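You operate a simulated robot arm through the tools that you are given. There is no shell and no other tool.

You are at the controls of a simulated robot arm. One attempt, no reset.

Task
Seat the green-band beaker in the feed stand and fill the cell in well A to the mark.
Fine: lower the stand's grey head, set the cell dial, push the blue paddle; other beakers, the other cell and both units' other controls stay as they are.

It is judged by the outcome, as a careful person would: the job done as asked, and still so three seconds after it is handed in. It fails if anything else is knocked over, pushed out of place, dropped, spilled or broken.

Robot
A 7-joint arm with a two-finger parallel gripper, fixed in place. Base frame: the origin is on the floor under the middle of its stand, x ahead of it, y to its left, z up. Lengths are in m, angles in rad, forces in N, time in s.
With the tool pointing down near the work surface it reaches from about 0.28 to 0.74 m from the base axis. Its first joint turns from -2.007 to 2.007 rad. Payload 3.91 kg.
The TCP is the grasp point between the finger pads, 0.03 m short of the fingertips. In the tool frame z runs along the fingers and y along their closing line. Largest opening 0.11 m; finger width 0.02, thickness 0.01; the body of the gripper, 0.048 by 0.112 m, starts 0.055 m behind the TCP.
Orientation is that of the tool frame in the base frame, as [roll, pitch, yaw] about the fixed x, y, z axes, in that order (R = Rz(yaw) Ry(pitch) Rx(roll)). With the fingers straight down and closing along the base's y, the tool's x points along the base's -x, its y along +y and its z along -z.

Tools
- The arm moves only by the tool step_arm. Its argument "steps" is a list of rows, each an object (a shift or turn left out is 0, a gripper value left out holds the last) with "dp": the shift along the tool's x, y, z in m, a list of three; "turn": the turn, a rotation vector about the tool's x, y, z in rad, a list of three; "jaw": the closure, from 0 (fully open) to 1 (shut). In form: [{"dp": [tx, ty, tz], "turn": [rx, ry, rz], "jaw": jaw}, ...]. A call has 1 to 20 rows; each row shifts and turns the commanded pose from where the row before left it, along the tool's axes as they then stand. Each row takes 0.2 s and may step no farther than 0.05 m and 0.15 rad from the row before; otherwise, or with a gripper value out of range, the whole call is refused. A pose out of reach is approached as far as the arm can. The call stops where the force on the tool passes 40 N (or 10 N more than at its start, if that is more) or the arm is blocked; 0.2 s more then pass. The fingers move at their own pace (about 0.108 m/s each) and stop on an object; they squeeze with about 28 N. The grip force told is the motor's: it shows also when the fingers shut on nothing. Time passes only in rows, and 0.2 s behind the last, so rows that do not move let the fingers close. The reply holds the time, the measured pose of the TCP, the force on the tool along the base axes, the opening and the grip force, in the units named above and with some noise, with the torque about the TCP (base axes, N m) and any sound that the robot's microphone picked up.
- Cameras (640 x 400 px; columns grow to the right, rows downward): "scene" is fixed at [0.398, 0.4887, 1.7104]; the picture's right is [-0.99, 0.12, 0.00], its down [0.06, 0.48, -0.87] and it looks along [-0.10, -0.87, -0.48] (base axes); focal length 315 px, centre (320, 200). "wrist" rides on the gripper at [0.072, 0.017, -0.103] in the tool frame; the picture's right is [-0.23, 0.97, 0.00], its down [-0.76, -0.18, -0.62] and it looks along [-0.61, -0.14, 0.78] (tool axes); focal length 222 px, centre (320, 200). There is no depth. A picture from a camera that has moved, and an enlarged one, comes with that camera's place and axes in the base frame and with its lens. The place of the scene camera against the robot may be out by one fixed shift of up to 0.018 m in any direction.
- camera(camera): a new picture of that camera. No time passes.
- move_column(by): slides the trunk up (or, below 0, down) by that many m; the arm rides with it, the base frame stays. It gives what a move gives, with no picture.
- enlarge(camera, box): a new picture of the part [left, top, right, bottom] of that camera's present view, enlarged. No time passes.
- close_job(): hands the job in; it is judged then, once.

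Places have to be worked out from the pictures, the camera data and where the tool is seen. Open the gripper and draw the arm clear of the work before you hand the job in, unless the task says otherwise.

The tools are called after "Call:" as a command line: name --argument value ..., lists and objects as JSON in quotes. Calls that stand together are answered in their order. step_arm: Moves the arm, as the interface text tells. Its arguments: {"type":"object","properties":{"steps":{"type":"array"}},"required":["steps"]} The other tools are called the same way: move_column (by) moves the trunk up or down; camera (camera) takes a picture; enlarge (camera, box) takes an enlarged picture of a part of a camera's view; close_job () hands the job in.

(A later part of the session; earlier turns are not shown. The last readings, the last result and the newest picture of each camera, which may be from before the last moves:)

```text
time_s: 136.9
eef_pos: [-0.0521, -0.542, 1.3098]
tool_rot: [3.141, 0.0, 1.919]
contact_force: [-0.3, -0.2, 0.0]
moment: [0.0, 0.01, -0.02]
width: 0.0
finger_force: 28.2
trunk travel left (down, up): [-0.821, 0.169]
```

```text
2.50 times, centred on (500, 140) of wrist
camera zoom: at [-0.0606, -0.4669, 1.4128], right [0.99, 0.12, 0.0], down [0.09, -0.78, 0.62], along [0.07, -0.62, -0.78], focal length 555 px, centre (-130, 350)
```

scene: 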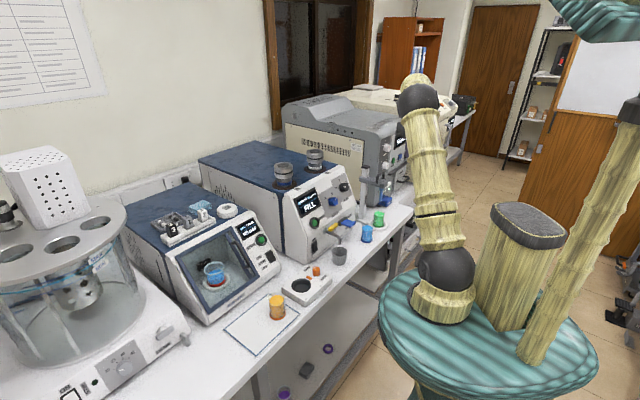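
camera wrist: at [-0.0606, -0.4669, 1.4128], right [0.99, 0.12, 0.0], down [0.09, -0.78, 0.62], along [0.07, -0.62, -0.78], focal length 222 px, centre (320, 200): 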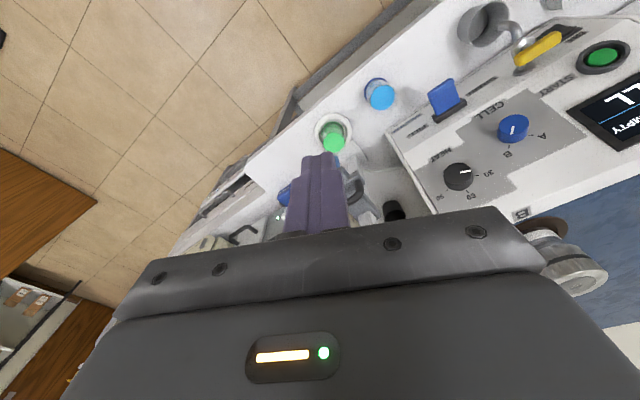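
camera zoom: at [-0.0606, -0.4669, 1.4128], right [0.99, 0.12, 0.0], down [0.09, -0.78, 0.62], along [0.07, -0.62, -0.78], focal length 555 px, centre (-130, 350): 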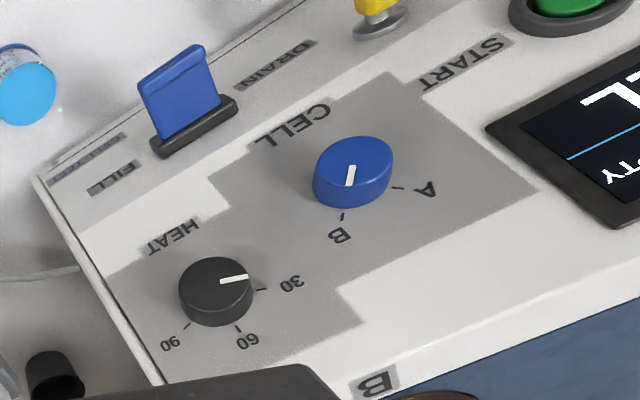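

The CELL dial clearly points at B now. To see the head past the fingers, I open them and take another close view.

Call:
step_arm --steps '[{"jaw": 0}, {}, {}, {}]'

Call:
enlarge --camera "wrist" --box '[260, 90, 420, 220]'

```text
time_s: 137.9
eef_pos: [-0.0513, -0.5421, 1.3092]
tool_rot: [3.14, 0.003, 1.918]
contact_force: [-0.5, -0.1, -0.1]
moment: [-0.02, -0.05, 0.04]
width: 0.1099
finger_force: 0.1
trunk travel left (down, up): [-0.821, 0.169]
```

```text
3.08 times, centred on (340, 155) of wrist
camera zoom: at [-0.0606, -0.4676, 1.4124], right [0.99, 0.12, 0.0], down [0.09, -0.78, 0.62], along [0.07, -0.62, -0.78], focal length 684 px, centre (258, 338)
```

zoom: 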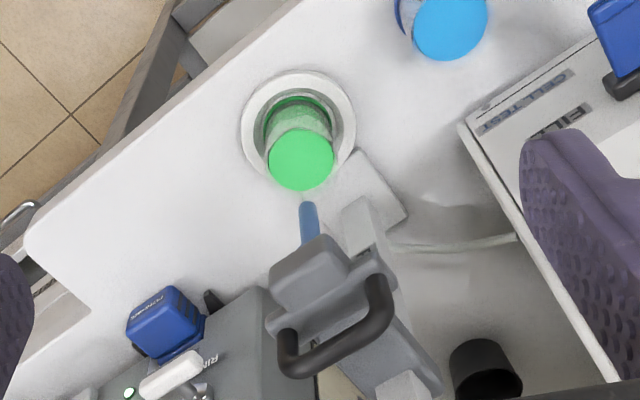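

The handle bar is now clear: centre about (0.001,-0.667), top z≈1.16, running along the bench direction. I close the fingers and move above it.

Call:
step_arm --steps '[{"dp": [0, 0, 0.03], "jaw": 1}, {"dp": [0, 0, 0.03]}, {"dp": [-0.0338, 0.0017, 0]}, {"dp": [-0.0338, 0.0017, 0]}, {"dp": [-0.0338, 0.0016, 0]}, {"dp": [-0.0338, 0.0016, 0]}, {}]'

Call:
camera --camera "wrist"

Call:
enlarge --camera "scene" --box '[340, 110, 430, 240]'

```text
time_s: 139.5
eef_pos: [-0.0006, -0.6642, 1.2504]
tool_rot: [-3.14, 0.004, 1.919]
contact_force: [-0.3, 0.7, 0.3]
moment: [-0.03, 0.04, 0.04]
width: 0.0
finger_force: 27.7
trunk travel left (down, up): [-0.821, 0.169]
```

```text
taken
camera wrist: at [-0.0091, -0.5899, 1.3536], right [0.99, 0.12, 0.0], down [0.09, -0.77, 0.63], along [0.07, -0.62, -0.78], focal length 222 px, centre (320, 200)
```

wrist: 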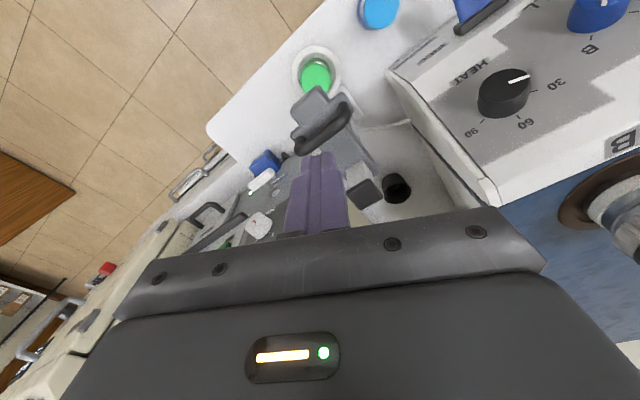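

```text
3.08 times, centred on (385, 175) of scene
camera zoom: at [0.398, 0.4887, 1.7104], right [-0.99, 0.12, 0.0], down [0.06, 0.48, -0.87], along [-0.1, -0.87, -0.48], focal length 970 px, centre (120, 277)
```

zoom: 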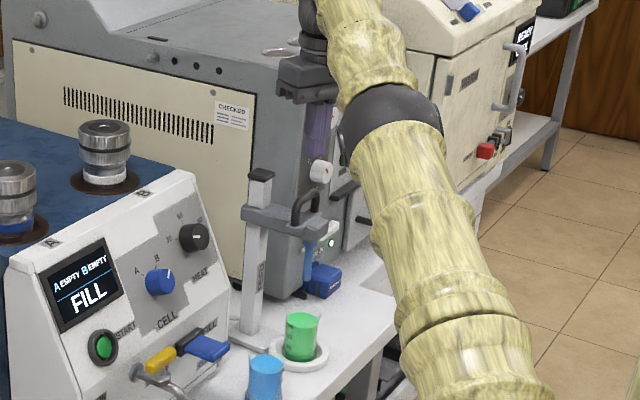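

Call:
enlarge --camera "wrist" --box '[270, 60, 390, 180]'

```text
3.33 times, centred on (330, 120) of wrist
camera zoom: at [-0.0091, -0.5899, 1.3536], right [0.99, 0.12, 0.0], down [0.09, -0.77, 0.63], along [0.07, -0.62, -0.78], focal length 740 px, centre (287, 467)
```

zoom: 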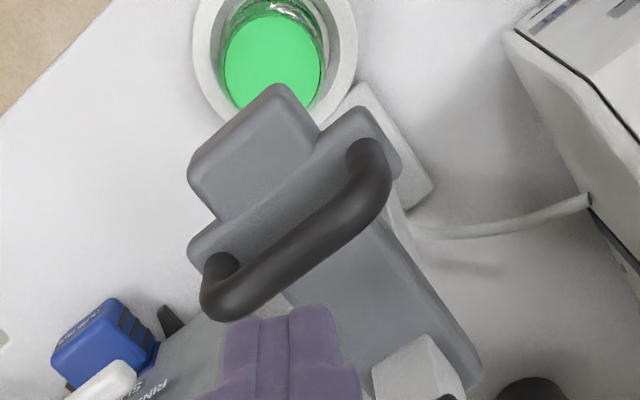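

The handle bar's centre is at (0.0036,-0.668); I shift ~5 mm to be right over it and descend to just above.

Call:
step_arm --steps '[{"dp": [-0.0047, 0.0027, 0]}, {"dp": [0, 0, 0.025]}, {"dp": [0, 0, 0.02]}, {}]'

Call:
enlarge --camera "wrist" --box '[260, 60, 400, 180]'

```text
time_s: 140.5
eef_pos: [0.0042, -0.6683, 1.203]
tool_rot: [3.141, 0.001, 1.917]
contact_force: [-0.6, 0.3, 0.4]
moment: [-0.03, -0.01, 0.0]
width: 0.0004
finger_force: 27.8
out of reach, approached as far as the arm can: row 1
trunk travel left (down, up): [-0.821, 0.169]
```

```text
3.33 times, centred on (330, 120) of wrist
camera zoom: at [-0.0047, -0.5937, 1.3066], right [0.99, 0.12, 0.0], down [0.09, -0.78, 0.62], along [0.07, -0.62, -0.78], focal length 740 px, centre (287, 467)
```

zoom: 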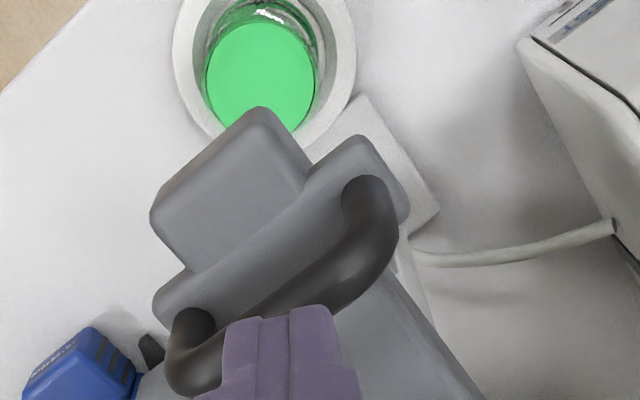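

Fingertips are right over the handle bar, ~1 cm above. I lower in small steps and watch the vertical force.

Call:
step_arm --steps '[{"dp": [0, 0, 0.005]}, {"dp": [0, 0, 0.005]}, {"dp": [0, 0, 0.004]}, {}]'

```text
time_s: 141.5
eef_pos: [0.0039, -0.6682, 1.1891]
tool_rot: [-3.14, 0.002, 1.919]
contact_force: [0.3, -0.1, 0.9]
moment: [0.0, -0.06, 0.0]
width: 0.0
finger_force: 27.7
trunk travel left (down, up): [-0.821, 0.169]
```

Call:
step_arm --steps '[{"dp": [0, 0, 0.004]}, {"dp": [0, 0, 0.004]}, {}]'

```text
time_s: 142.3
eef_pos: [0.0032, -0.6664, 1.1808]
tool_rot: [-3.141, 0.001, 1.917]
contact_force: [0.2, -1.1, -0.1]
moment: [0.02, -0.01, -0.01]
width: 0.0
finger_force: 28.1
trunk travel left (down, up): [-0.821, 0.169]
```

Call:
enlarge --camera "wrist" --box '[260, 60, 400, 180]'

Call:
enlarge --camera "scene" --box '[360, 140, 410, 220]'

```text
3.33 times, centred on (330, 120) of wrist
camera zoom: at [-0.0049, -0.5928, 1.2848], right [0.99, 0.12, 0.0], down [0.09, -0.78, 0.62], along [0.07, -0.62, -0.78], focal length 740 px, centre (287, 467)
```

zoom: 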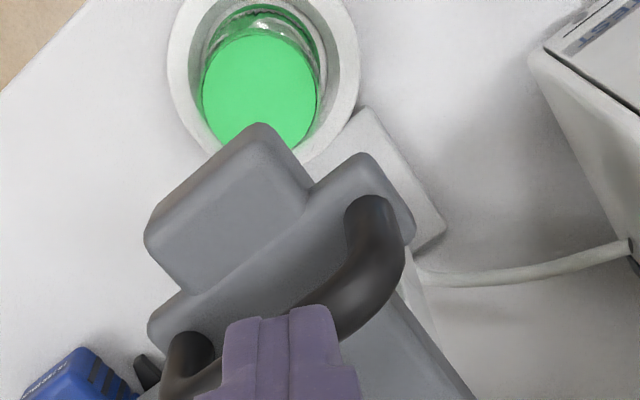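

```text
5.00 times, centred on (385, 180) of scene
camera zoom: at [0.398, 0.4887, 1.7104], right [-0.99, 0.12, 0.0], down [0.06, 0.48, -0.87], along [-0.1, -0.87, -0.48], focal length 1576 px, centre (-5, 300)
```

zoom: 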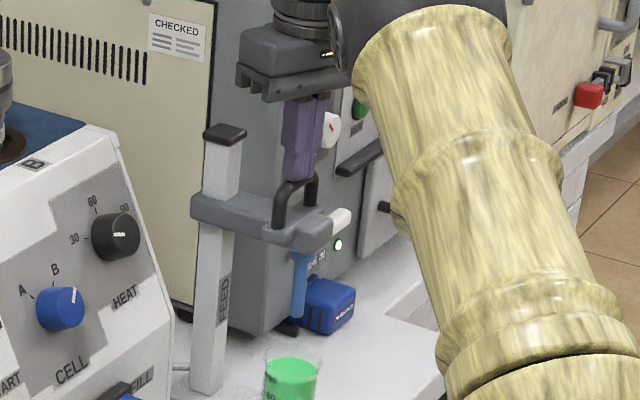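

The tips are just about on the handle. I continue downward in small steps.

Call:
step_arm --steps '[{"dp": [0, 0, 0.003]}, {}, {"dp": [0, 0, 0.003]}, {}]'

```text
time_s: 143.3
eef_pos: [0.0043, -0.6674, 1.175]
tool_rot: [3.142, 0.002, 1.918]
contact_force: [-0.2, 0.6, 0.1]
moment: [0.0, -0.01, -0.02]
width: 0.0001
finger_force: 28.7
trunk travel left (down, up): [-0.821, 0.169]
```

Call:
step_arm --steps '[{"dp": [0, 0, 0.003]}, {}, {"dp": [0, 0, 0.003]}, {}]'

Call:
enlarge --camera "wrist" --box '[260, 60, 400, 180]'

Call:
enlarge --camera "scene" --box '[360, 140, 410, 220]'

```text
time_s: 144.3
eef_pos: [0.0036, -0.6673, 1.1688]
tool_rot: [3.14, 0.001, 1.918]
contact_force: [0.0, -0.2, -0.4]
moment: [0.02, -0.01, 0.03]
width: 0.0
finger_force: 27.9
trunk travel left (down, up): [-0.821, 0.169]
```

```text
3.33 times, centred on (330, 120) of wrist
camera zoom: at [-0.0045, -0.5932, 1.2729], right [0.99, 0.12, 0.0], down [0.09, -0.78, 0.62], along [0.07, -0.62, -0.78], focal length 740 px, centre (287, 467)
```

zoom: 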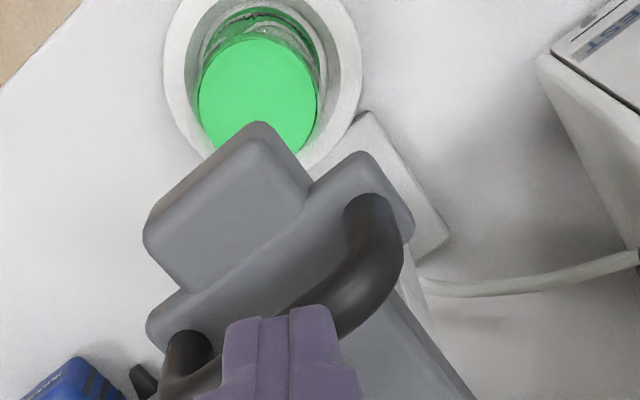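

```text
5.00 times, centred on (385, 180) of scene
camera zoom: at [0.398, 0.4887, 1.7104], right [-0.99, 0.12, 0.0], down [0.06, 0.48, -0.87], along [-0.1, -0.87, -0.48], focal length 1576 px, centre (-5, 300)
```

zoom: 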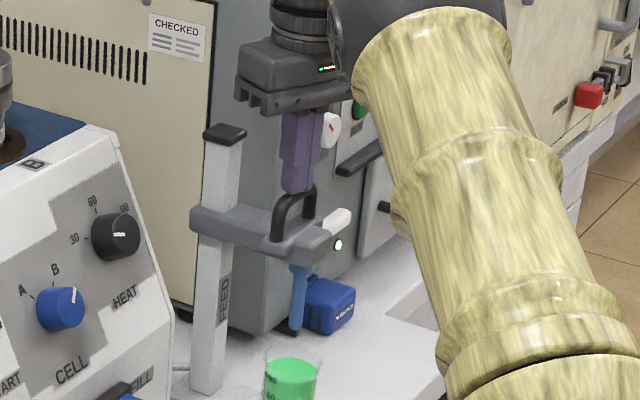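

The head is sliding down smoothly under the push with almost no resistance. I continue in 1 cm steps, watching for the stop.

Call:
step_arm --steps '[{"dp": [0, 0, 0.008]}, {"dp": [0, 0, 0.008]}, {"dp": [0, 0, 0.008]}, {"dp": [0, 0, 0.008]}, {}]'

Call:
enlarge --camera "scene" --box '[360, 140, 410, 220]'

```text
time_s: 145.5
eef_pos: [0.0043, -0.6673, 1.1372]
tool_rot: [3.141, 0.003, 1.919]
contact_force: [-0.5, -0.2, -0.4]
moment: [0.03, 0.02, 0.04]
width: 0.0001
finger_force: 27.5
trunk travel left (down, up): [-0.821, 0.169]
```

```text
5.00 times, centred on (385, 180) of scene
camera zoom: at [0.398, 0.4887, 1.7104], right [-0.99, 0.12, 0.0], down [0.06, 0.48, -0.87], along [-0.1, -0.87, -0.48], focal length 1576 px, centre (-5, 300)
```

zoom: 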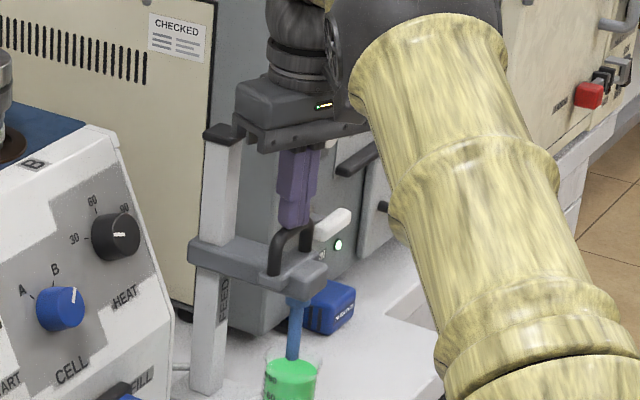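

The tube is entering the green beaker centrally. I continue down another 4 cm in small steps.

Call:
step_arm --steps '[{"dp": [0, 0, 0.008]}, {"dp": [0, 0, 0.008]}, {"dp": [0, 0, 0.008]}, {"dp": [0, 0, 0.008]}, {}]'

Call:
enlarge --camera "scene" --box '[350, 140, 420, 240]'

```text
time_s: 146.7
eef_pos: [0.0058, -0.668, 1.1062]
tool_rot: [3.141, 0.0, 1.919]
contact_force: [1.3, -0.6, 0.4]
moment: [0.0, -0.02, 0.01]
width: 0.0
finger_force: 28.0
trunk travel left (down, up): [-0.821, 0.169]
```

```text
4.00 times, centred on (385, 190) of scene
camera zoom: at [0.398, 0.4887, 1.7104], right [-0.99, 0.12, 0.0], down [0.06, 0.48, -0.87], along [-0.1, -0.87, -0.48], focal length 1261 px, centre (60, 240)
```

zoom: 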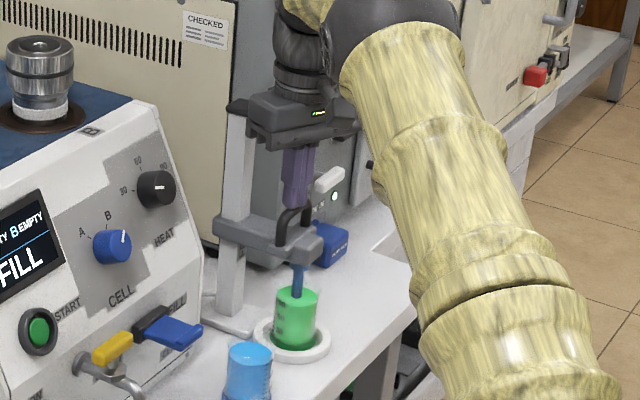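

Tube is just entering the liquid. I go on more slowly, checking force each few millimetres.

Call:
step_arm --steps '[{"dp": [0, 0, 0.006]}, {"dp": [0, 0, 0.006]}, {}]'

```text
time_s: 147.5
eef_pos: [0.006, -0.6686, 1.0914]
tool_rot: [-3.141, 0.001, 1.918]
contact_force: [-0.3, 0.4, 0.5]
moment: [0.03, -0.03, -0.01]
width: 0.0
finger_force: 27.6
trunk travel left (down, up): [-0.821, 0.169]
```

Call:
step_arm --steps '[{"dp": [0, 0, 0.005]}, {"dp": [0, 0, 0.005]}, {}]'

Call:
enlarge --camera "scene" --box '[360, 170, 410, 240]'

```text
time_s: 148.3
eef_pos: [0.0036, -0.6672, 1.0825]
tool_rot: [3.142, 0.003, 1.916]
contact_force: [0.5, 0.0, -1.3]
moment: [0.02, 0.03, 0.01]
width: 0.0
finger_force: 27.6
trunk travel left (down, up): [-0.821, 0.169]
```

```text
5.71 times, centred on (385, 205) of scene
camera zoom: at [0.398, 0.4887, 1.7104], right [-0.99, 0.12, 0.0], down [0.06, 0.48, -0.87], along [-0.1, -0.87, -0.48], focal length 1801 px, centre (-51, 171)
```

zoom: 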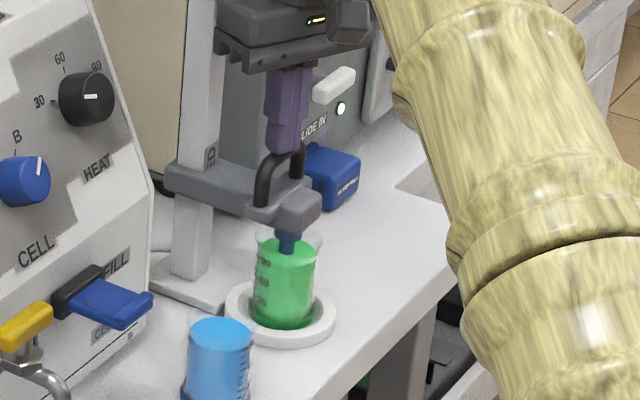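

Head is nearly down; the tube is well into the liquid. I feel for the end stop in 3 mm steps.

Call:
step_arm --steps '[{"dp": [0, 0, 0.003]}, {}, {"dp": [0, 0, 0.003]}, {}]'

```text
time_s: 149.3
eef_pos: [0.0052, -0.6667, 1.0761]
tool_rot: [-3.141, 0.004, 1.919]
contact_force: [0.4, -1.0, 5.3]
moment: [0.01, -0.07, 0.02]
width: 0.0
finger_force: 27.9
trunk travel left (down, up): [-0.821, 0.169]
```

Call:
step_arm --steps '[{"dp": [0, 0, 0.002]}, {}]'

Call:
enlarge --camera "scene" --box '[360, 170, 410, 240]'

```text
time_s: 149.9
eef_pos: [0.0049, -0.6673, 1.0772]
tool_rot: [-3.14, 0.006, 1.918]
contact_force: [0.6, -1.8, 15.6]
moment: [0.01, -0.17, -0.04]
width: 0.0
finger_force: 28.1
trunk travel left (down, up): [-0.821, 0.169]
```

```text
5.71 times, centred on (385, 205) of scene
camera zoom: at [0.398, 0.4887, 1.7104], right [-0.99, 0.12, 0.0], down [0.06, 0.48, -0.87], along [-0.1, -0.87, -0.48], focal length 1801 px, centre (-51, 171)
```

zoom: 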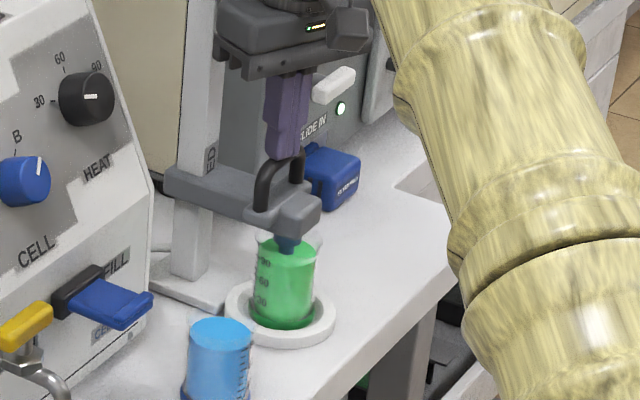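

A firm stop (15.6 N) — the head is fully down. I lift off and check that it stays.

Call:
step_arm --steps '[{"dp": [0, 0, -0.005]}, {"dp": [0, 0, -0.02]}, {"dp": [0, 0, -0.04]}, {"dp": [0, 0, -0.045]}, {}]'

Call:
enlarge --camera "scene" --box '[340, 140, 420, 240]'

Call:
camera --camera "wrist"

```text
time_s: 151.1
eef_pos: [0.0026, -0.6686, 1.186]
tool_rot: [3.141, 0.003, 1.918]
contact_force: [-0.2, -0.8, 0.1]
moment: [0.0, 0.01, 0.02]
width: 0.0
finger_force: 27.8
trunk travel left (down, up): [-0.821, 0.169]
```

```text
4.00 times, centred on (380, 190) of scene
camera zoom: at [0.398, 0.4887, 1.7104], right [-0.99, 0.12, 0.0], down [0.06, 0.48, -0.87], along [-0.1, -0.87, -0.48], focal length 1261 px, centre (80, 240)
```

zoom: 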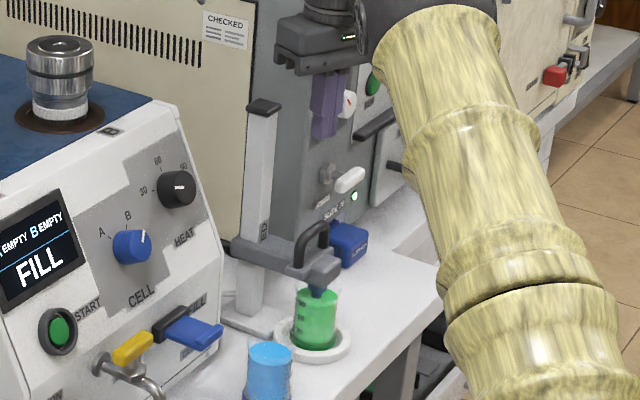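

```text
taken
camera wrist: at [-0.006, -0.5942, 1.2904], right [0.99, 0.12, 0.0], down [0.09, -0.78, 0.62], along [0.07, -0.62, -0.78], focal length 222 px, centre (320, 200)
```

wrist: 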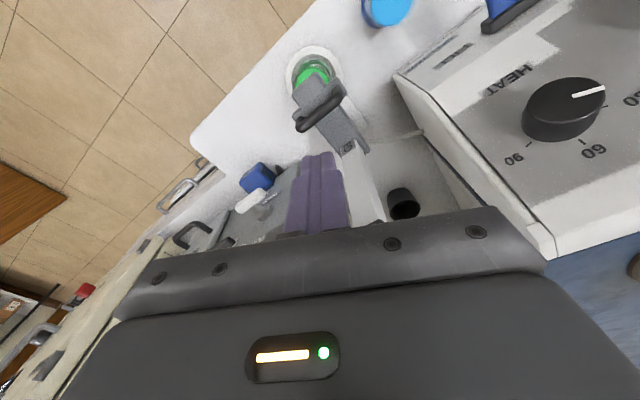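

The head stays down with the tube in the green beaker. Now for the CELL dial: I back away from the stand, open the fingers, and move to look squarely at the panel.

Call:
step_arm --steps '[{"dp": [0.0348, 0.0126, 0]}, {"dp": [0.0348, 0.0126, 0]}, {"dp": [0.0348, 0.0126, 0]}, {"dp": [0.0348, 0.0126, 0]}, {"dp": [0, 0, -0.035], "jaw": 0}, {"dp": [0, 0, -0.035]}, {"dp": [-0.0089, 0.0393, 0]}, {"dp": [-0.0089, 0.0393, 0]}, {"dp": [-0.0089, 0.0393, 0]}, {"dp": [-0.0089, 0.0393, 0]}, {"turn": [0, 0, -0.144]}, {"turn": [0, 0, -0.144]}, {"turn": [0, 0, -0.144]}, {}]'

Call:
camera --camera "wrist"

Call:
camera --camera "scene"

```text
time_s: 154.1
eef_pos: [0.1648, -0.4999, 1.255]
tool_rot: [-3.14, 0.002, 2.353]
contact_force: [-0.8, 0.7, -0.2]
moment: [0.0, -0.02, -0.01]
width: 0.11
finger_force: 0.1
trunk travel left (down, up): [-0.821, 0.169]
```

```text
taken
camera wrist: at [0.1258, -0.4351, 1.3587], right [0.85, 0.52, 0.0], down [0.41, -0.66, 0.62], along [0.33, -0.53, -0.78], focal length 222 px, centre (320, 200)
```

wrist: 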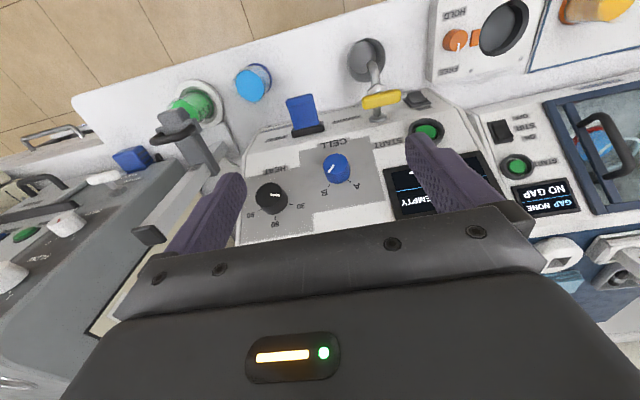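

```text
taken
```

scene: 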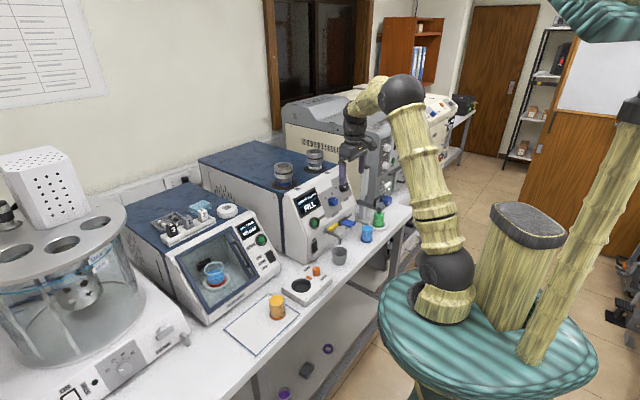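

Good overview of the panel. I enlarge the dial area to measure the knob and the A/B ticks.

Call:
enlarge --camera "wrist" --box '[230, 80, 410, 240]'

Call:
enlarge --camera "wrist" --box '[300, 130, 390, 210]'

Call:
enlarge --camera "scene" --box '[290, 180, 370, 250]'

```text
2.50 times, centred on (320, 160) of wrist
camera zoom: at [0.1258, -0.4351, 1.3587], right [0.85, 0.52, 0.0], down [0.41, -0.66, 0.62], along [0.33, -0.53, -0.78], focal length 555 px, centre (320, 300)
```

zoom: 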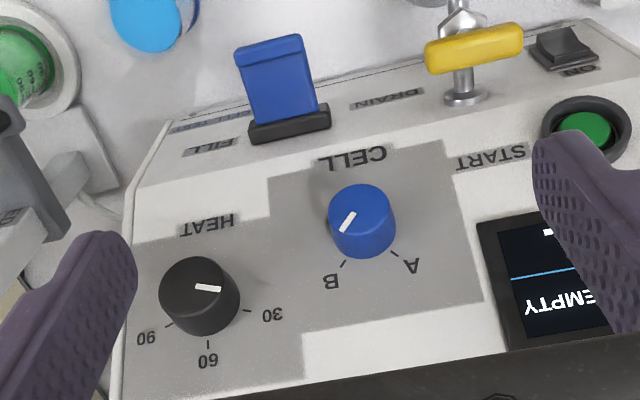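

```text
5.00 times, centred on (345, 170) of wrist
camera zoom: at [0.1258, -0.4351, 1.3587], right [0.85, 0.52, 0.0], down [0.41, -0.66, 0.62], along [0.33, -0.53, -0.78], focal length 1111 px, centre (195, 350)
```

zoom: 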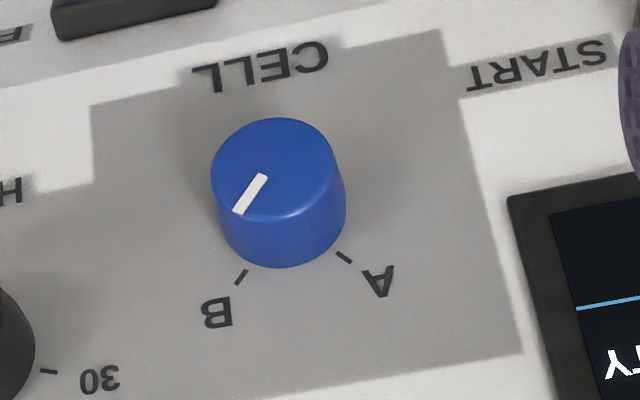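

```text
5.71 times, centred on (330, 215) of scene
camera zoom: at [0.398, 0.4887, 1.7104], right [-0.99, 0.12, 0.0], down [0.06, 0.48, -0.87], along [-0.1, -0.87, -0.48], focal length 1801 px, centre (263, 114)
```

zoom: 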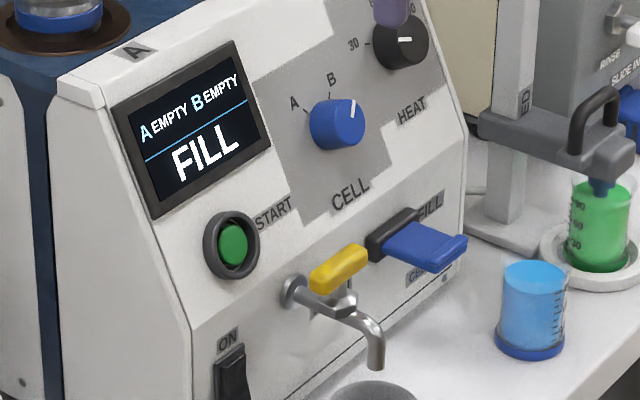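

Triangulating the labels gives the panel normal (-0.63,0.65,0.43) and the knob's base at about (0.231,-0.558,1.100), radius ~15 mm, height ~25 mm; A and B lie ±40° either side of up, so the dial must turn ~80° counter-clockwise. I back off and lower the trunk/raise the arm for a good posture to approach along the knob axis.

Call:
step_arm --steps '[{"dp": [0.0176, 0.0011, -0.0333]}, {"dp": [0.0176, 0.0011, -0.0333]}, {"dp": [0.0176, 0.0011, -0.0333]}, {}]'

Call:
move_column --by -0.15

Call:
step_arm --steps '[{"dp": [0, 0, -0.033]}, {"dp": [0, 0, -0.033]}, {"dp": [0, 0, -0.033]}, {}]'

Call:
move_column --by -0.1

```text
time_s: 155.1
eef_pos: [0.1301, -0.4579, 1.3539]
tool_rot: [-3.14, 0.0, 2.351]
contact_force: [-0.3, -0.4, 1.1]
moment: [0.02, 0.02, 0.0]
width: 0.1101
finger_force: 0.0
trunk travel left (down, up): [-0.821, 0.169]
```

```text
time_s: 156.9
eef_pos: [0.1296, -0.459, 1.2048]
tool_rot: [-3.141, 0.0, 2.35]
contact_force: [0.3, -0.2, -0.5]
moment: [-0.02, 0.01, -0.01]
width: 0.1099
finger_force: 0.1
trunk travel left (down, up): [-0.671, 0.319]
```

```text
time_s: 157.9
eef_pos: [0.1301, -0.4581, 1.3035]
tool_rot: [-3.139, 0.0, 2.351]
contact_force: [0.0, -0.3, 0.5]
moment: [0.0, -0.03, 0.0]
width: 0.1099
finger_force: 0.0
trunk travel left (down, up): [-0.671, 0.319]
```

```text
time_s: 159.2
eef_pos: [0.1305, -0.4574, 1.2038]
tool_rot: [-3.139, 0.002, 2.351]
contact_force: [-0.6, -0.5, 0.4]
moment: [-0.01, -0.02, -0.05]
width: 0.1099
finger_force: 0.1
trunk travel left (down, up): [-0.571, 0.419]
```

Posture ready. I tilt the tool toward the panel (to ~64° from vertical) in two stages, fingers narrowed to ~66 mm.

Call:
step_arm --steps '[{"turn": [0, -0.14, 0], "jaw": 0.4}, {"turn": [0, -0.14, 0]}, {"turn": [0, -0.14, 0]}, {"turn": [0, -0.14, 0]}, {}]'

Call:
step_arm --steps '[{"turn": [0, -0.14, 0]}, {"turn": [0, -0.14, 0]}, {"turn": [0, -0.14, 0]}, {"turn": [0, -0.14, 0]}, {}]'

Call:
camera --camera "scene"

Call:
camera --camera "wrist"

```text
time_s: 160.4
eef_pos: [0.1296, -0.4571, 1.2023]
tool_rot: [-3.14, 0.564, 2.35]
contact_force: [-0.1, -0.7, 0.3]
moment: [0.0, 0.0, 0.01]
width: 0.0663
finger_force: 0.0
trunk travel left (down, up): [-0.571, 0.419]
```

```text
time_s: 161.6
eef_pos: [0.1312, -0.458, 1.2033]
tool_rot: [-3.137, 1.121, 2.354]
contact_force: [-0.1, -0.3, -0.1]
moment: [-0.01, 0.02, 0.0]
width: 0.0662
finger_force: 0.1
trunk travel left (down, up): [-0.571, 0.419]
```

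```text
taken
```

scene: 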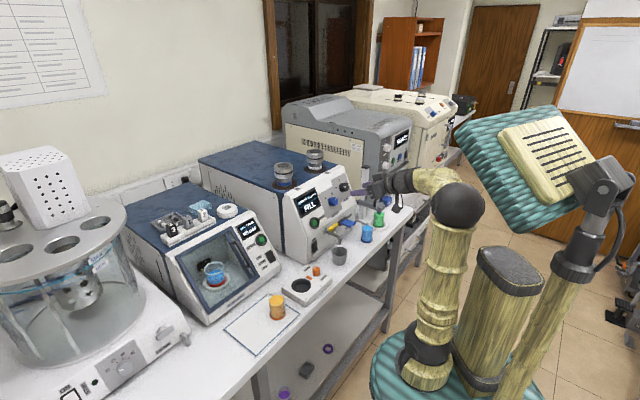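

```text
taken
camera wrist: at [0.055, -0.3569, 1.1834], right [0.76, 0.61, 0.2], down [-0.29, 0.04, 0.96], along [0.58, -0.79, 0.21], focal length 222 px, centre (320, 200)
```

wrist: 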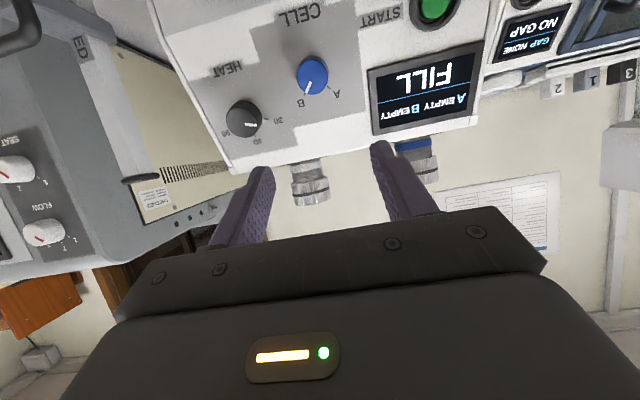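

The tool now faces the panel squarely and the display reads FILL, A EMPTY, B EMPTY. I enlarge for the knob's exact position.

Call:
enlarge --camera "wrist" --box '[260, 30, 380, 130]'

```text
4.00 times, centred on (320, 80) of wrist
camera zoom: at [0.055, -0.3569, 1.1834], right [0.76, 0.61, 0.2], down [-0.29, 0.04, 0.96], along [0.58, -0.79, 0.21], focal length 888 px, centre (320, 680)
```

zoom: 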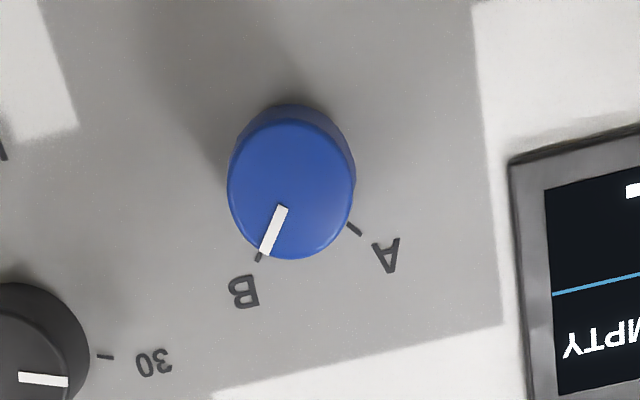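

Knob face centre confirmed at (0.215,-0.5415,1.111), and the tool axis matches the panel normal. I move onto the knob's axis, 6 cm short of its face.

Call:
step_arm --steps '[{"dp": [0.0158, 0.0002, 0.0284]}, {"dp": [0.0158, 0.0002, 0.0284]}, {}]'

Call:
camera --camera "wrist"

Call:
enlarge --camera "scene" --box '[290, 160, 410, 250]'

```text
time_s: 162.4
eef_pos: [0.1549, -0.4831, 1.1499]
tool_rot: [-3.138, 1.12, 2.355]
contact_force: [0.4, -0.6, 0.3]
moment: [-0.02, 0.02, -0.01]
width: 0.0658
finger_force: 0.0
trunk travel left (down, up): [-0.571, 0.419]
```

```text
taken
camera wrist: at [0.0795, -0.3825, 1.1309], right [0.76, 0.61, 0.2], down [-0.29, 0.04, 0.96], along [0.58, -0.79, 0.21], focal length 222 px, centre (320, 200)
```

wrist: 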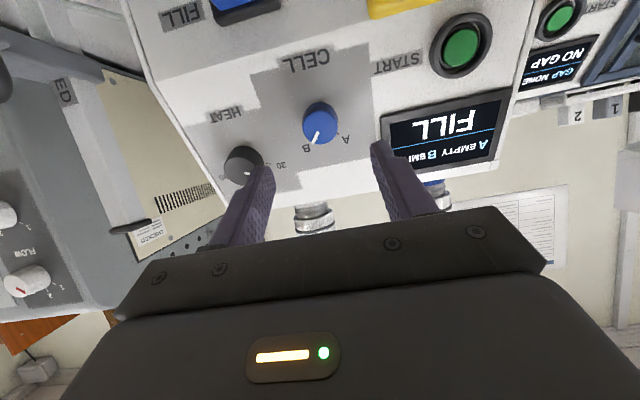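

```text
4.44 times, centred on (350, 205) of scene
camera zoom: at [0.398, 0.4887, 1.7104], right [-0.99, 0.12, 0.0], down [0.06, 0.48, -0.87], along [-0.1, -0.87, -0.48], focal length 1401 px, centre (187, 178)
```

zoom: 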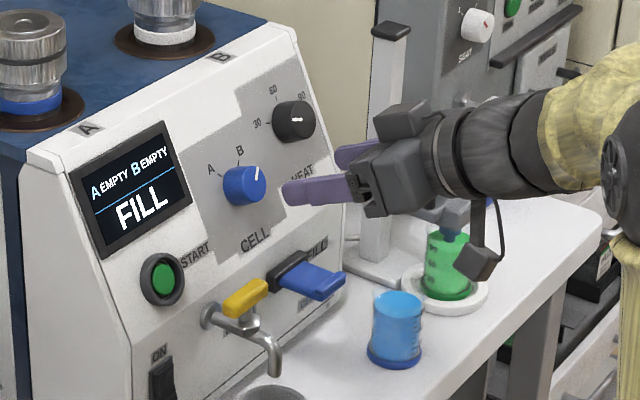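

Aligned within 2 mm. I advance along the axis so the fingers straddle the knob, tips ~6 mm off the panel.

Call:
step_arm --steps '[{"dp": [-0.0005, 0.0004, 0.0273]}, {"dp": [-0.0005, 0.0004, 0.0273]}, {"dp": [-0.0005, 0.0005, 0.0223]}, {}]'

Call:
enlarge --camera "wrist" --box '[200, 60, 420, 230]'

Call:
enlarge --camera "scene" --box '[290, 160, 390, 240]'

```text
time_s: 163.4
eef_pos: [0.2063, -0.5337, 1.1187]
tool_rot: [-3.139, 1.123, 2.356]
contact_force: [0.9, 1.5, 0.7]
moment: [0.03, 0.03, -0.01]
width: 0.0658
finger_force: 0.1
trunk travel left (down, up): [-0.571, 0.419]
```

```text
2.35 times, centred on (310, 145) of wrist
camera zoom: at [0.1319, -0.4329, 1.099], right [0.76, 0.62, 0.2], down [-0.29, 0.04, 0.96], along [0.58, -0.79, 0.21], focal length 523 px, centre (344, 329)
```

zoom: 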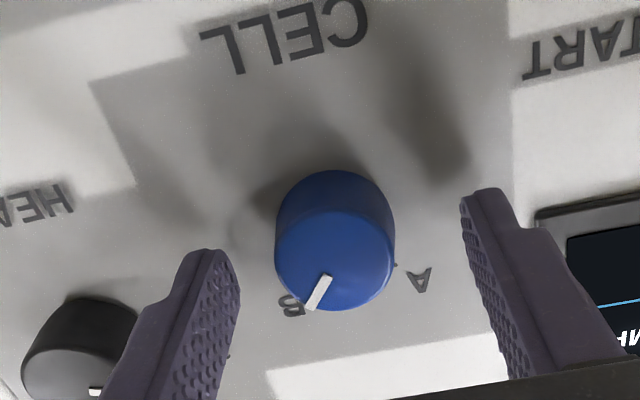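

```text
5.00 times, centred on (340, 200) of scene
camera zoom: at [0.398, 0.4887, 1.7104], right [-0.99, 0.12, 0.0], down [0.06, 0.48, -0.87], along [-0.1, -0.87, -0.48], focal length 1576 px, centre (220, 200)
```

zoom: 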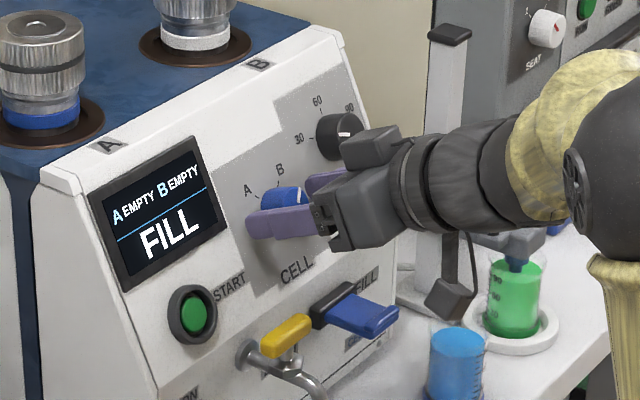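

The fingers straddle the knob well, clear of the HEAT knob. I close on it.

Call:
step_arm --steps '[{"dp": [0.0015, 0.0005, 0.002]}, {"jaw": 0.65}, {"jaw": 0.85}, {"jaw": 0.85}, {}]'

Call:
enlarge --camera "wrist" --box '[200, 60, 420, 230]'

```text
time_s: 164.6
eef_pos: [0.2055, -0.5353, 1.1166]
tool_rot: [-3.14, 1.122, 2.35]
contact_force: [-5.8, -10.4, 4.1]
moment: [-0.16, 0.24, -0.61]
width: 0.0326
finger_force: 44.8
trunk travel left (down, up): [-0.571, 0.419]
```

```text
2.35 times, centred on (310, 145) of wrist
camera zoom: at [0.1312, -0.4342, 1.0964], right [0.76, 0.61, 0.2], down [-0.29, 0.04, 0.96], along [0.58, -0.79, 0.21], focal length 523 px, centre (344, 329)
```

zoom: 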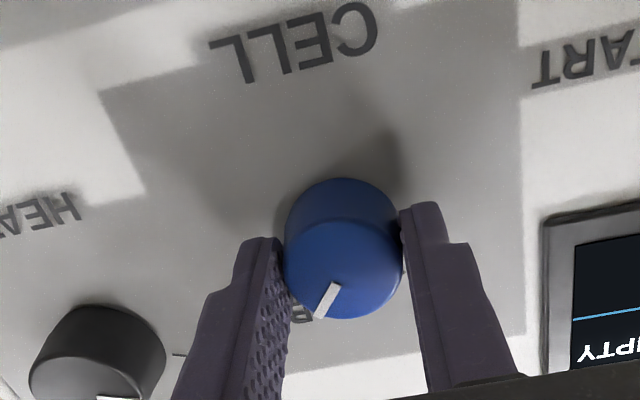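

The knob is gripped but slightly off-centre (about 12 N sideways). I shift 1 mm to relieve that before turning.

Call:
step_arm --steps '[{"dp": [0, -0.001, 0]}, {}]'

```text
time_s: 165.2
eef_pos: [0.207, -0.5346, 1.1165]
tool_rot: [-3.14, 1.122, 2.351]
contact_force: [-5.7, -12.2, 5.6]
moment: [0.01, 0.35, -0.48]
width: 0.0328
finger_force: 44.9
trunk travel left (down, up): [-0.571, 0.419]
```

Call:
step_arm --steps '[{"dp": [-0.0005, -0.0015, 0]}, {}]'

Call:
enlarge --camera "wrist" --box '[220, 80, 400, 220]'

```text
time_s: 165.8
eef_pos: [0.2069, -0.5353, 1.1166]
tool_rot: [3.141, 1.122, 2.352]
contact_force: [-3.2, -8.8, 8.3]
moment: [-0.34, -0.18, -0.18]
width: 0.033
finger_force: 44.9
trunk travel left (down, up): [-0.571, 0.419]
```

```text
2.86 times, centred on (310, 150) of wrist
camera zoom: at [0.1307, -0.4345, 1.0963], right [0.76, 0.62, 0.2], down [-0.29, 0.04, 0.96], along [0.58, -0.79, 0.21], focal length 635 px, centre (349, 343)
```

zoom: 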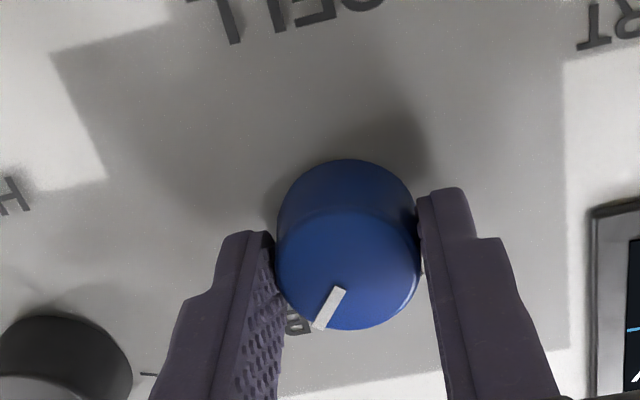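

Both pads bear on the knob. I start turning counter-clockwise in small rows and watch the pointer and forces.

Call:
step_arm --steps '[{"turn": [0, 0, -0.1]}, {"turn": [0, 0, -0.1]}, {"turn": [0, 0, -0.1]}, {}]'

Call:
enlarge --camera "scene" --box '[290, 160, 390, 240]'

Call:
enlarge --camera "wrist" --box '[220, 80, 400, 220]'

```text
time_s: 166.8
eef_pos: [0.2058, -0.5353, 1.1163]
tool_rot: [-2.588, 1.036, 2.974]
contact_force: [-0.5, -6.6, 7.9]
moment: [-0.31, -0.29, 0.0]
width: 0.0327
finger_force: 45.2
trunk travel left (down, up): [-0.571, 0.419]
```

```text
5.00 times, centred on (340, 200) of scene
camera zoom: at [0.398, 0.4887, 1.7104], right [-0.99, 0.12, 0.0], down [0.06, 0.48, -0.87], along [-0.1, -0.87, -0.48], focal length 1576 px, centre (220, 200)
```

zoom: 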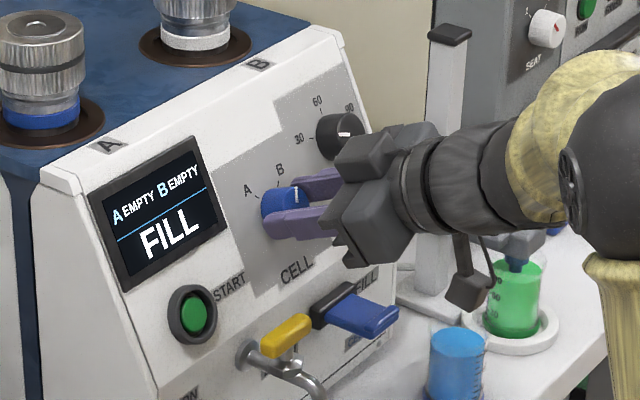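

```text
2.86 times, centred on (310, 150) of wrist
camera zoom: at [0.1144, -0.4496, 1.0949], right [0.69, 0.72, -0.07], down [-0.12, 0.2, 0.97], along [0.72, -0.66, 0.22], focal length 635 px, centre (349, 343)
```

zoom: 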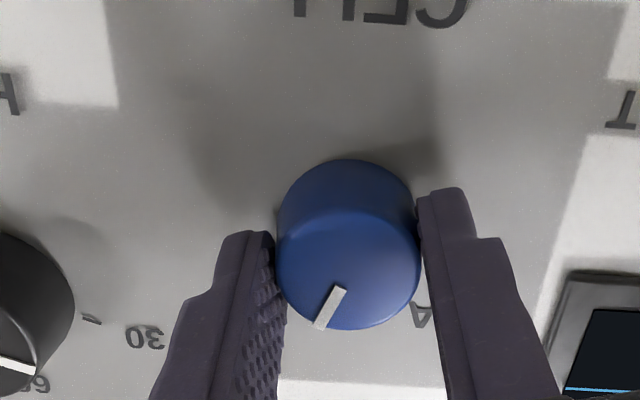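

The knob turns with the gripper toward A. I continue.

Call:
step_arm --steps '[{"turn": [0, 0, -0.1]}, {"turn": [0, 0, -0.1]}, {"turn": [0, 0, -0.1]}, {"turn": [0, 0, -0.1]}, {"turn": [0, 0, -0.1]}, {"turn": [0, 0, -0.1]}, {}]'

Call:
enlarge --camera "scene" --box '[290, 160, 390, 240]'

Call:
enlarge --camera "wrist" --box '[220, 80, 400, 220]'

```text
time_s: 168.4
eef_pos: [0.2066, -0.5347, 1.116]
tool_rot: [-2.122, 0.591, -2.693]
contact_force: [0.4, -3.8, 8.0]
moment: [-0.04, 0.4, -0.65]
width: 0.033
finger_force: 45.1
trunk travel left (down, up): [-0.571, 0.419]
```

```text
5.00 times, centred on (340, 200) of scene
camera zoom: at [0.398, 0.4887, 1.7104], right [-0.99, 0.12, 0.0], down [0.06, 0.48, -0.87], along [-0.1, -0.87, -0.48], focal length 1576 px, centre (220, 200)
```

zoom: 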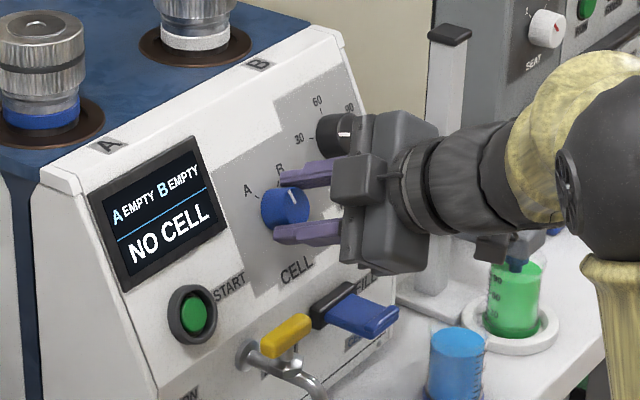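

```text
2.86 times, centred on (310, 150) of wrist
camera zoom: at [0.0902, -0.4832, 1.1093], right [0.37, 0.74, -0.56], down [0.14, 0.55, 0.82], along [0.92, -0.38, 0.1], focal length 635 px, centre (349, 343)
```

zoom: 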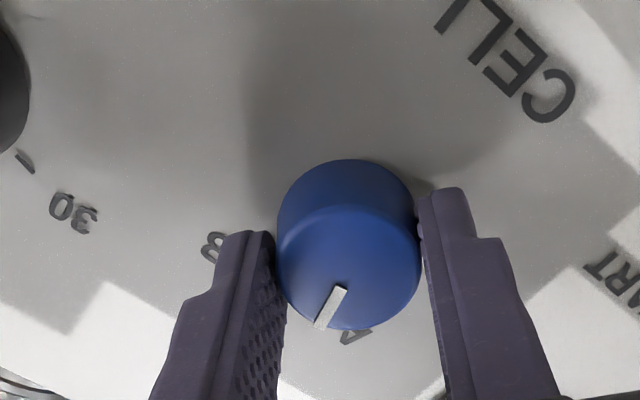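

About 52° done; the display reads NO CELL between positions, as expected, and the A label is still ~29° off the pointer. I turn 0.5 rad more.

Call:
step_arm --steps '[{"turn": [0, 0, -0.1]}, {"turn": [0, 0, -0.1]}, {"turn": [0, 0, -0.1]}, {"turn": [0, 0, -0.1]}, {"turn": [0, 0, -0.1]}, {}]'

Call:
enlarge --camera "scene" --box '[290, 160, 390, 240]'

Call:
enlarge --camera "wrist" --box '[220, 80, 400, 220]'

```text
time_s: 169.0
eef_pos: [0.2061, -0.535, 1.1158]
tool_rot: [-2.076, 0.502, -2.613]
contact_force: [-6.4, 13.1, 9.1]
moment: [0.32, 0.58, -0.47]
width: 0.0329
finger_force: 45.0
out of reach, approached as far as the arm can: row 2
trunk travel left (down, up): [-0.571, 0.419]
stopped in row 2: the force on the tool passed its limit at 54 N (the readings are from after the stop); the commanded pose is now the measured one
```

```text
5.00 times, centred on (340, 200) of scene
camera zoom: at [0.398, 0.4887, 1.7104], right [-0.99, 0.12, 0.0], down [0.06, 0.48, -0.87], along [-0.1, -0.87, -0.48], focal length 1576 px, centre (220, 200)
```

zoom: 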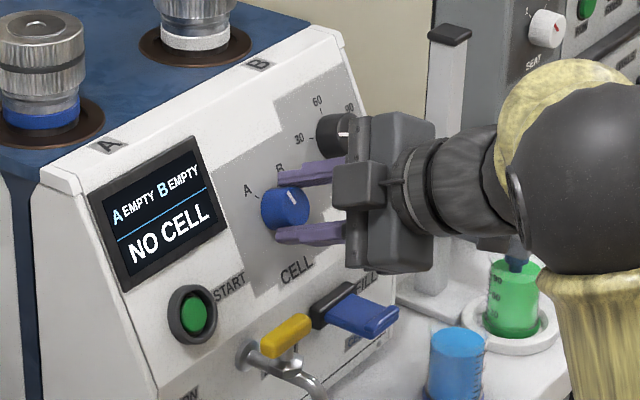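

```text
2.86 times, centred on (310, 150) of wrist
camera zoom: at [0.087, -0.4902, 1.1127], right [0.29, 0.71, -0.64], down [0.16, 0.62, 0.77], along [0.94, -0.32, 0.07], focal length 635 px, centre (349, 343)
```

zoom: 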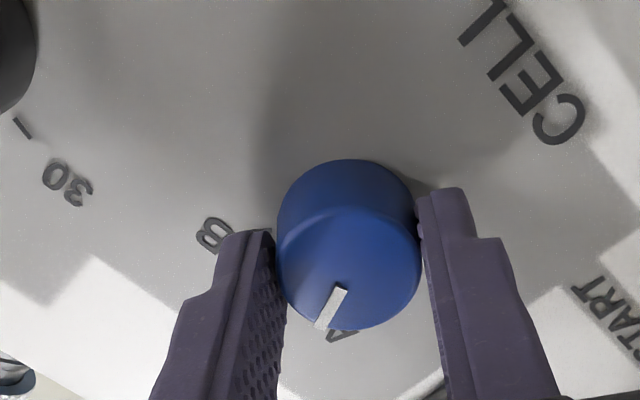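

The wrist reached a joint stop at ~57°. I open the fingers, turn the tool back around the knob, re-grip, and finish the remaining ~24°.

Call:
step_arm --steps '[{"jaw": 0.6}, {"jaw": 0.4}, {}]'

Call:
enlarge --camera "wrist" --box '[200, 80, 420, 230]'

```text
time_s: 169.8
eef_pos: [0.208, -0.5373, 1.1134]
tool_rot: [-2.081, 0.502, -2.616]
contact_force: [0.1, -0.3, 0.3]
moment: [0.03, 0.0, 0.0]
width: 0.066
finger_force: 0.0
trunk travel left (down, up): [-0.571, 0.419]
```

```text
2.67 times, centred on (310, 155) of wrist
camera zoom: at [0.089, -0.4927, 1.1108], right [0.29, 0.72, -0.64], down [0.16, 0.62, 0.77], along [0.95, -0.32, 0.06], focal length 592 px, centre (347, 320)
```

zoom: 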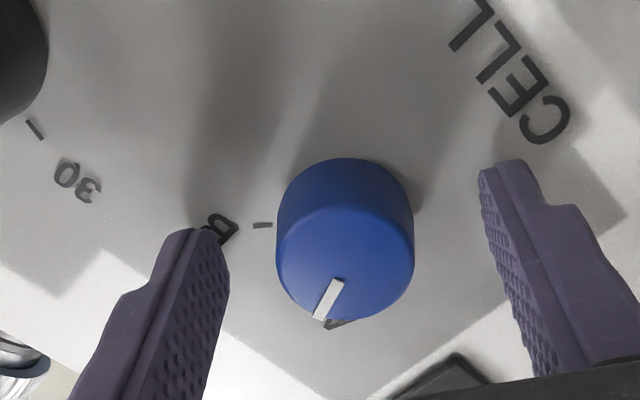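

Released cleanly; pointer is ~25° short of A. I rotate the open gripper back about the knob axis.

Call:
step_arm --steps '[{"turn": [0, 0, 0.12]}, {"turn": [0, 0, 0.12]}, {"turn": [0, 0, 0.12]}, {"turn": [0, 0, 0.12]}, {"turn": [0, 0, 0.12]}, {"turn": [0, 0, 0.12]}, {"turn": [0, 0, 0.12]}, {"turn": [0, 0, 0.12]}, {}]'

Call:
enlarge --camera "wrist" --box '[200, 60, 420, 230]'

Call:
enlarge --camera "scene" --box '[290, 160, 390, 240]'

```text
time_s: 171.8
eef_pos: [0.2062, -0.5383, 1.1141]
tool_rot: [-3.042, 1.125, 2.473]
contact_force: [0.4, -0.5, 0.0]
moment: [0.01, -0.02, -0.02]
width: 0.0663
finger_force: 0.0
trunk travel left (down, up): [-0.571, 0.419]
```

```text
2.35 times, centred on (310, 145) of wrist
camera zoom: at [0.1286, -0.44, 1.0924], right [0.75, 0.64, 0.16], down [-0.27, 0.06, 0.96], along [0.61, -0.76, 0.22], focal length 523 px, centre (344, 329)
```

zoom: 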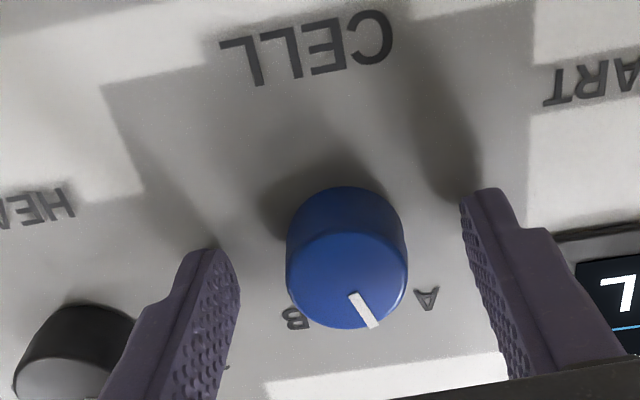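

```text
5.00 times, centred on (340, 200) of scene
camera zoom: at [0.398, 0.4887, 1.7104], right [-0.99, 0.12, 0.0], down [0.06, 0.48, -0.87], along [-0.1, -0.87, -0.48], focal length 1576 px, centre (220, 200)
```

zoom: 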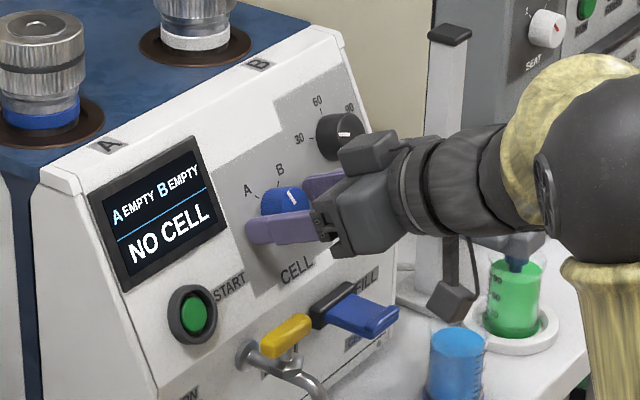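

The pointer has come ~56° of the ~81° needed. I re-grip the knob.

Call:
step_arm --steps '[{"jaw": 0.65}, {"jaw": 0.85}, {"jaw": 0.85}, {}]'

```text
time_s: 172.8
eef_pos: [0.2076, -0.5371, 1.1138]
tool_rot: [-3.038, 1.125, 2.474]
contact_force: [2.5, 3.4, -1.0]
moment: [-0.11, -0.26, 0.28]
width: 0.0332
finger_force: 44.6
trunk travel left (down, up): [-0.571, 0.419]
```

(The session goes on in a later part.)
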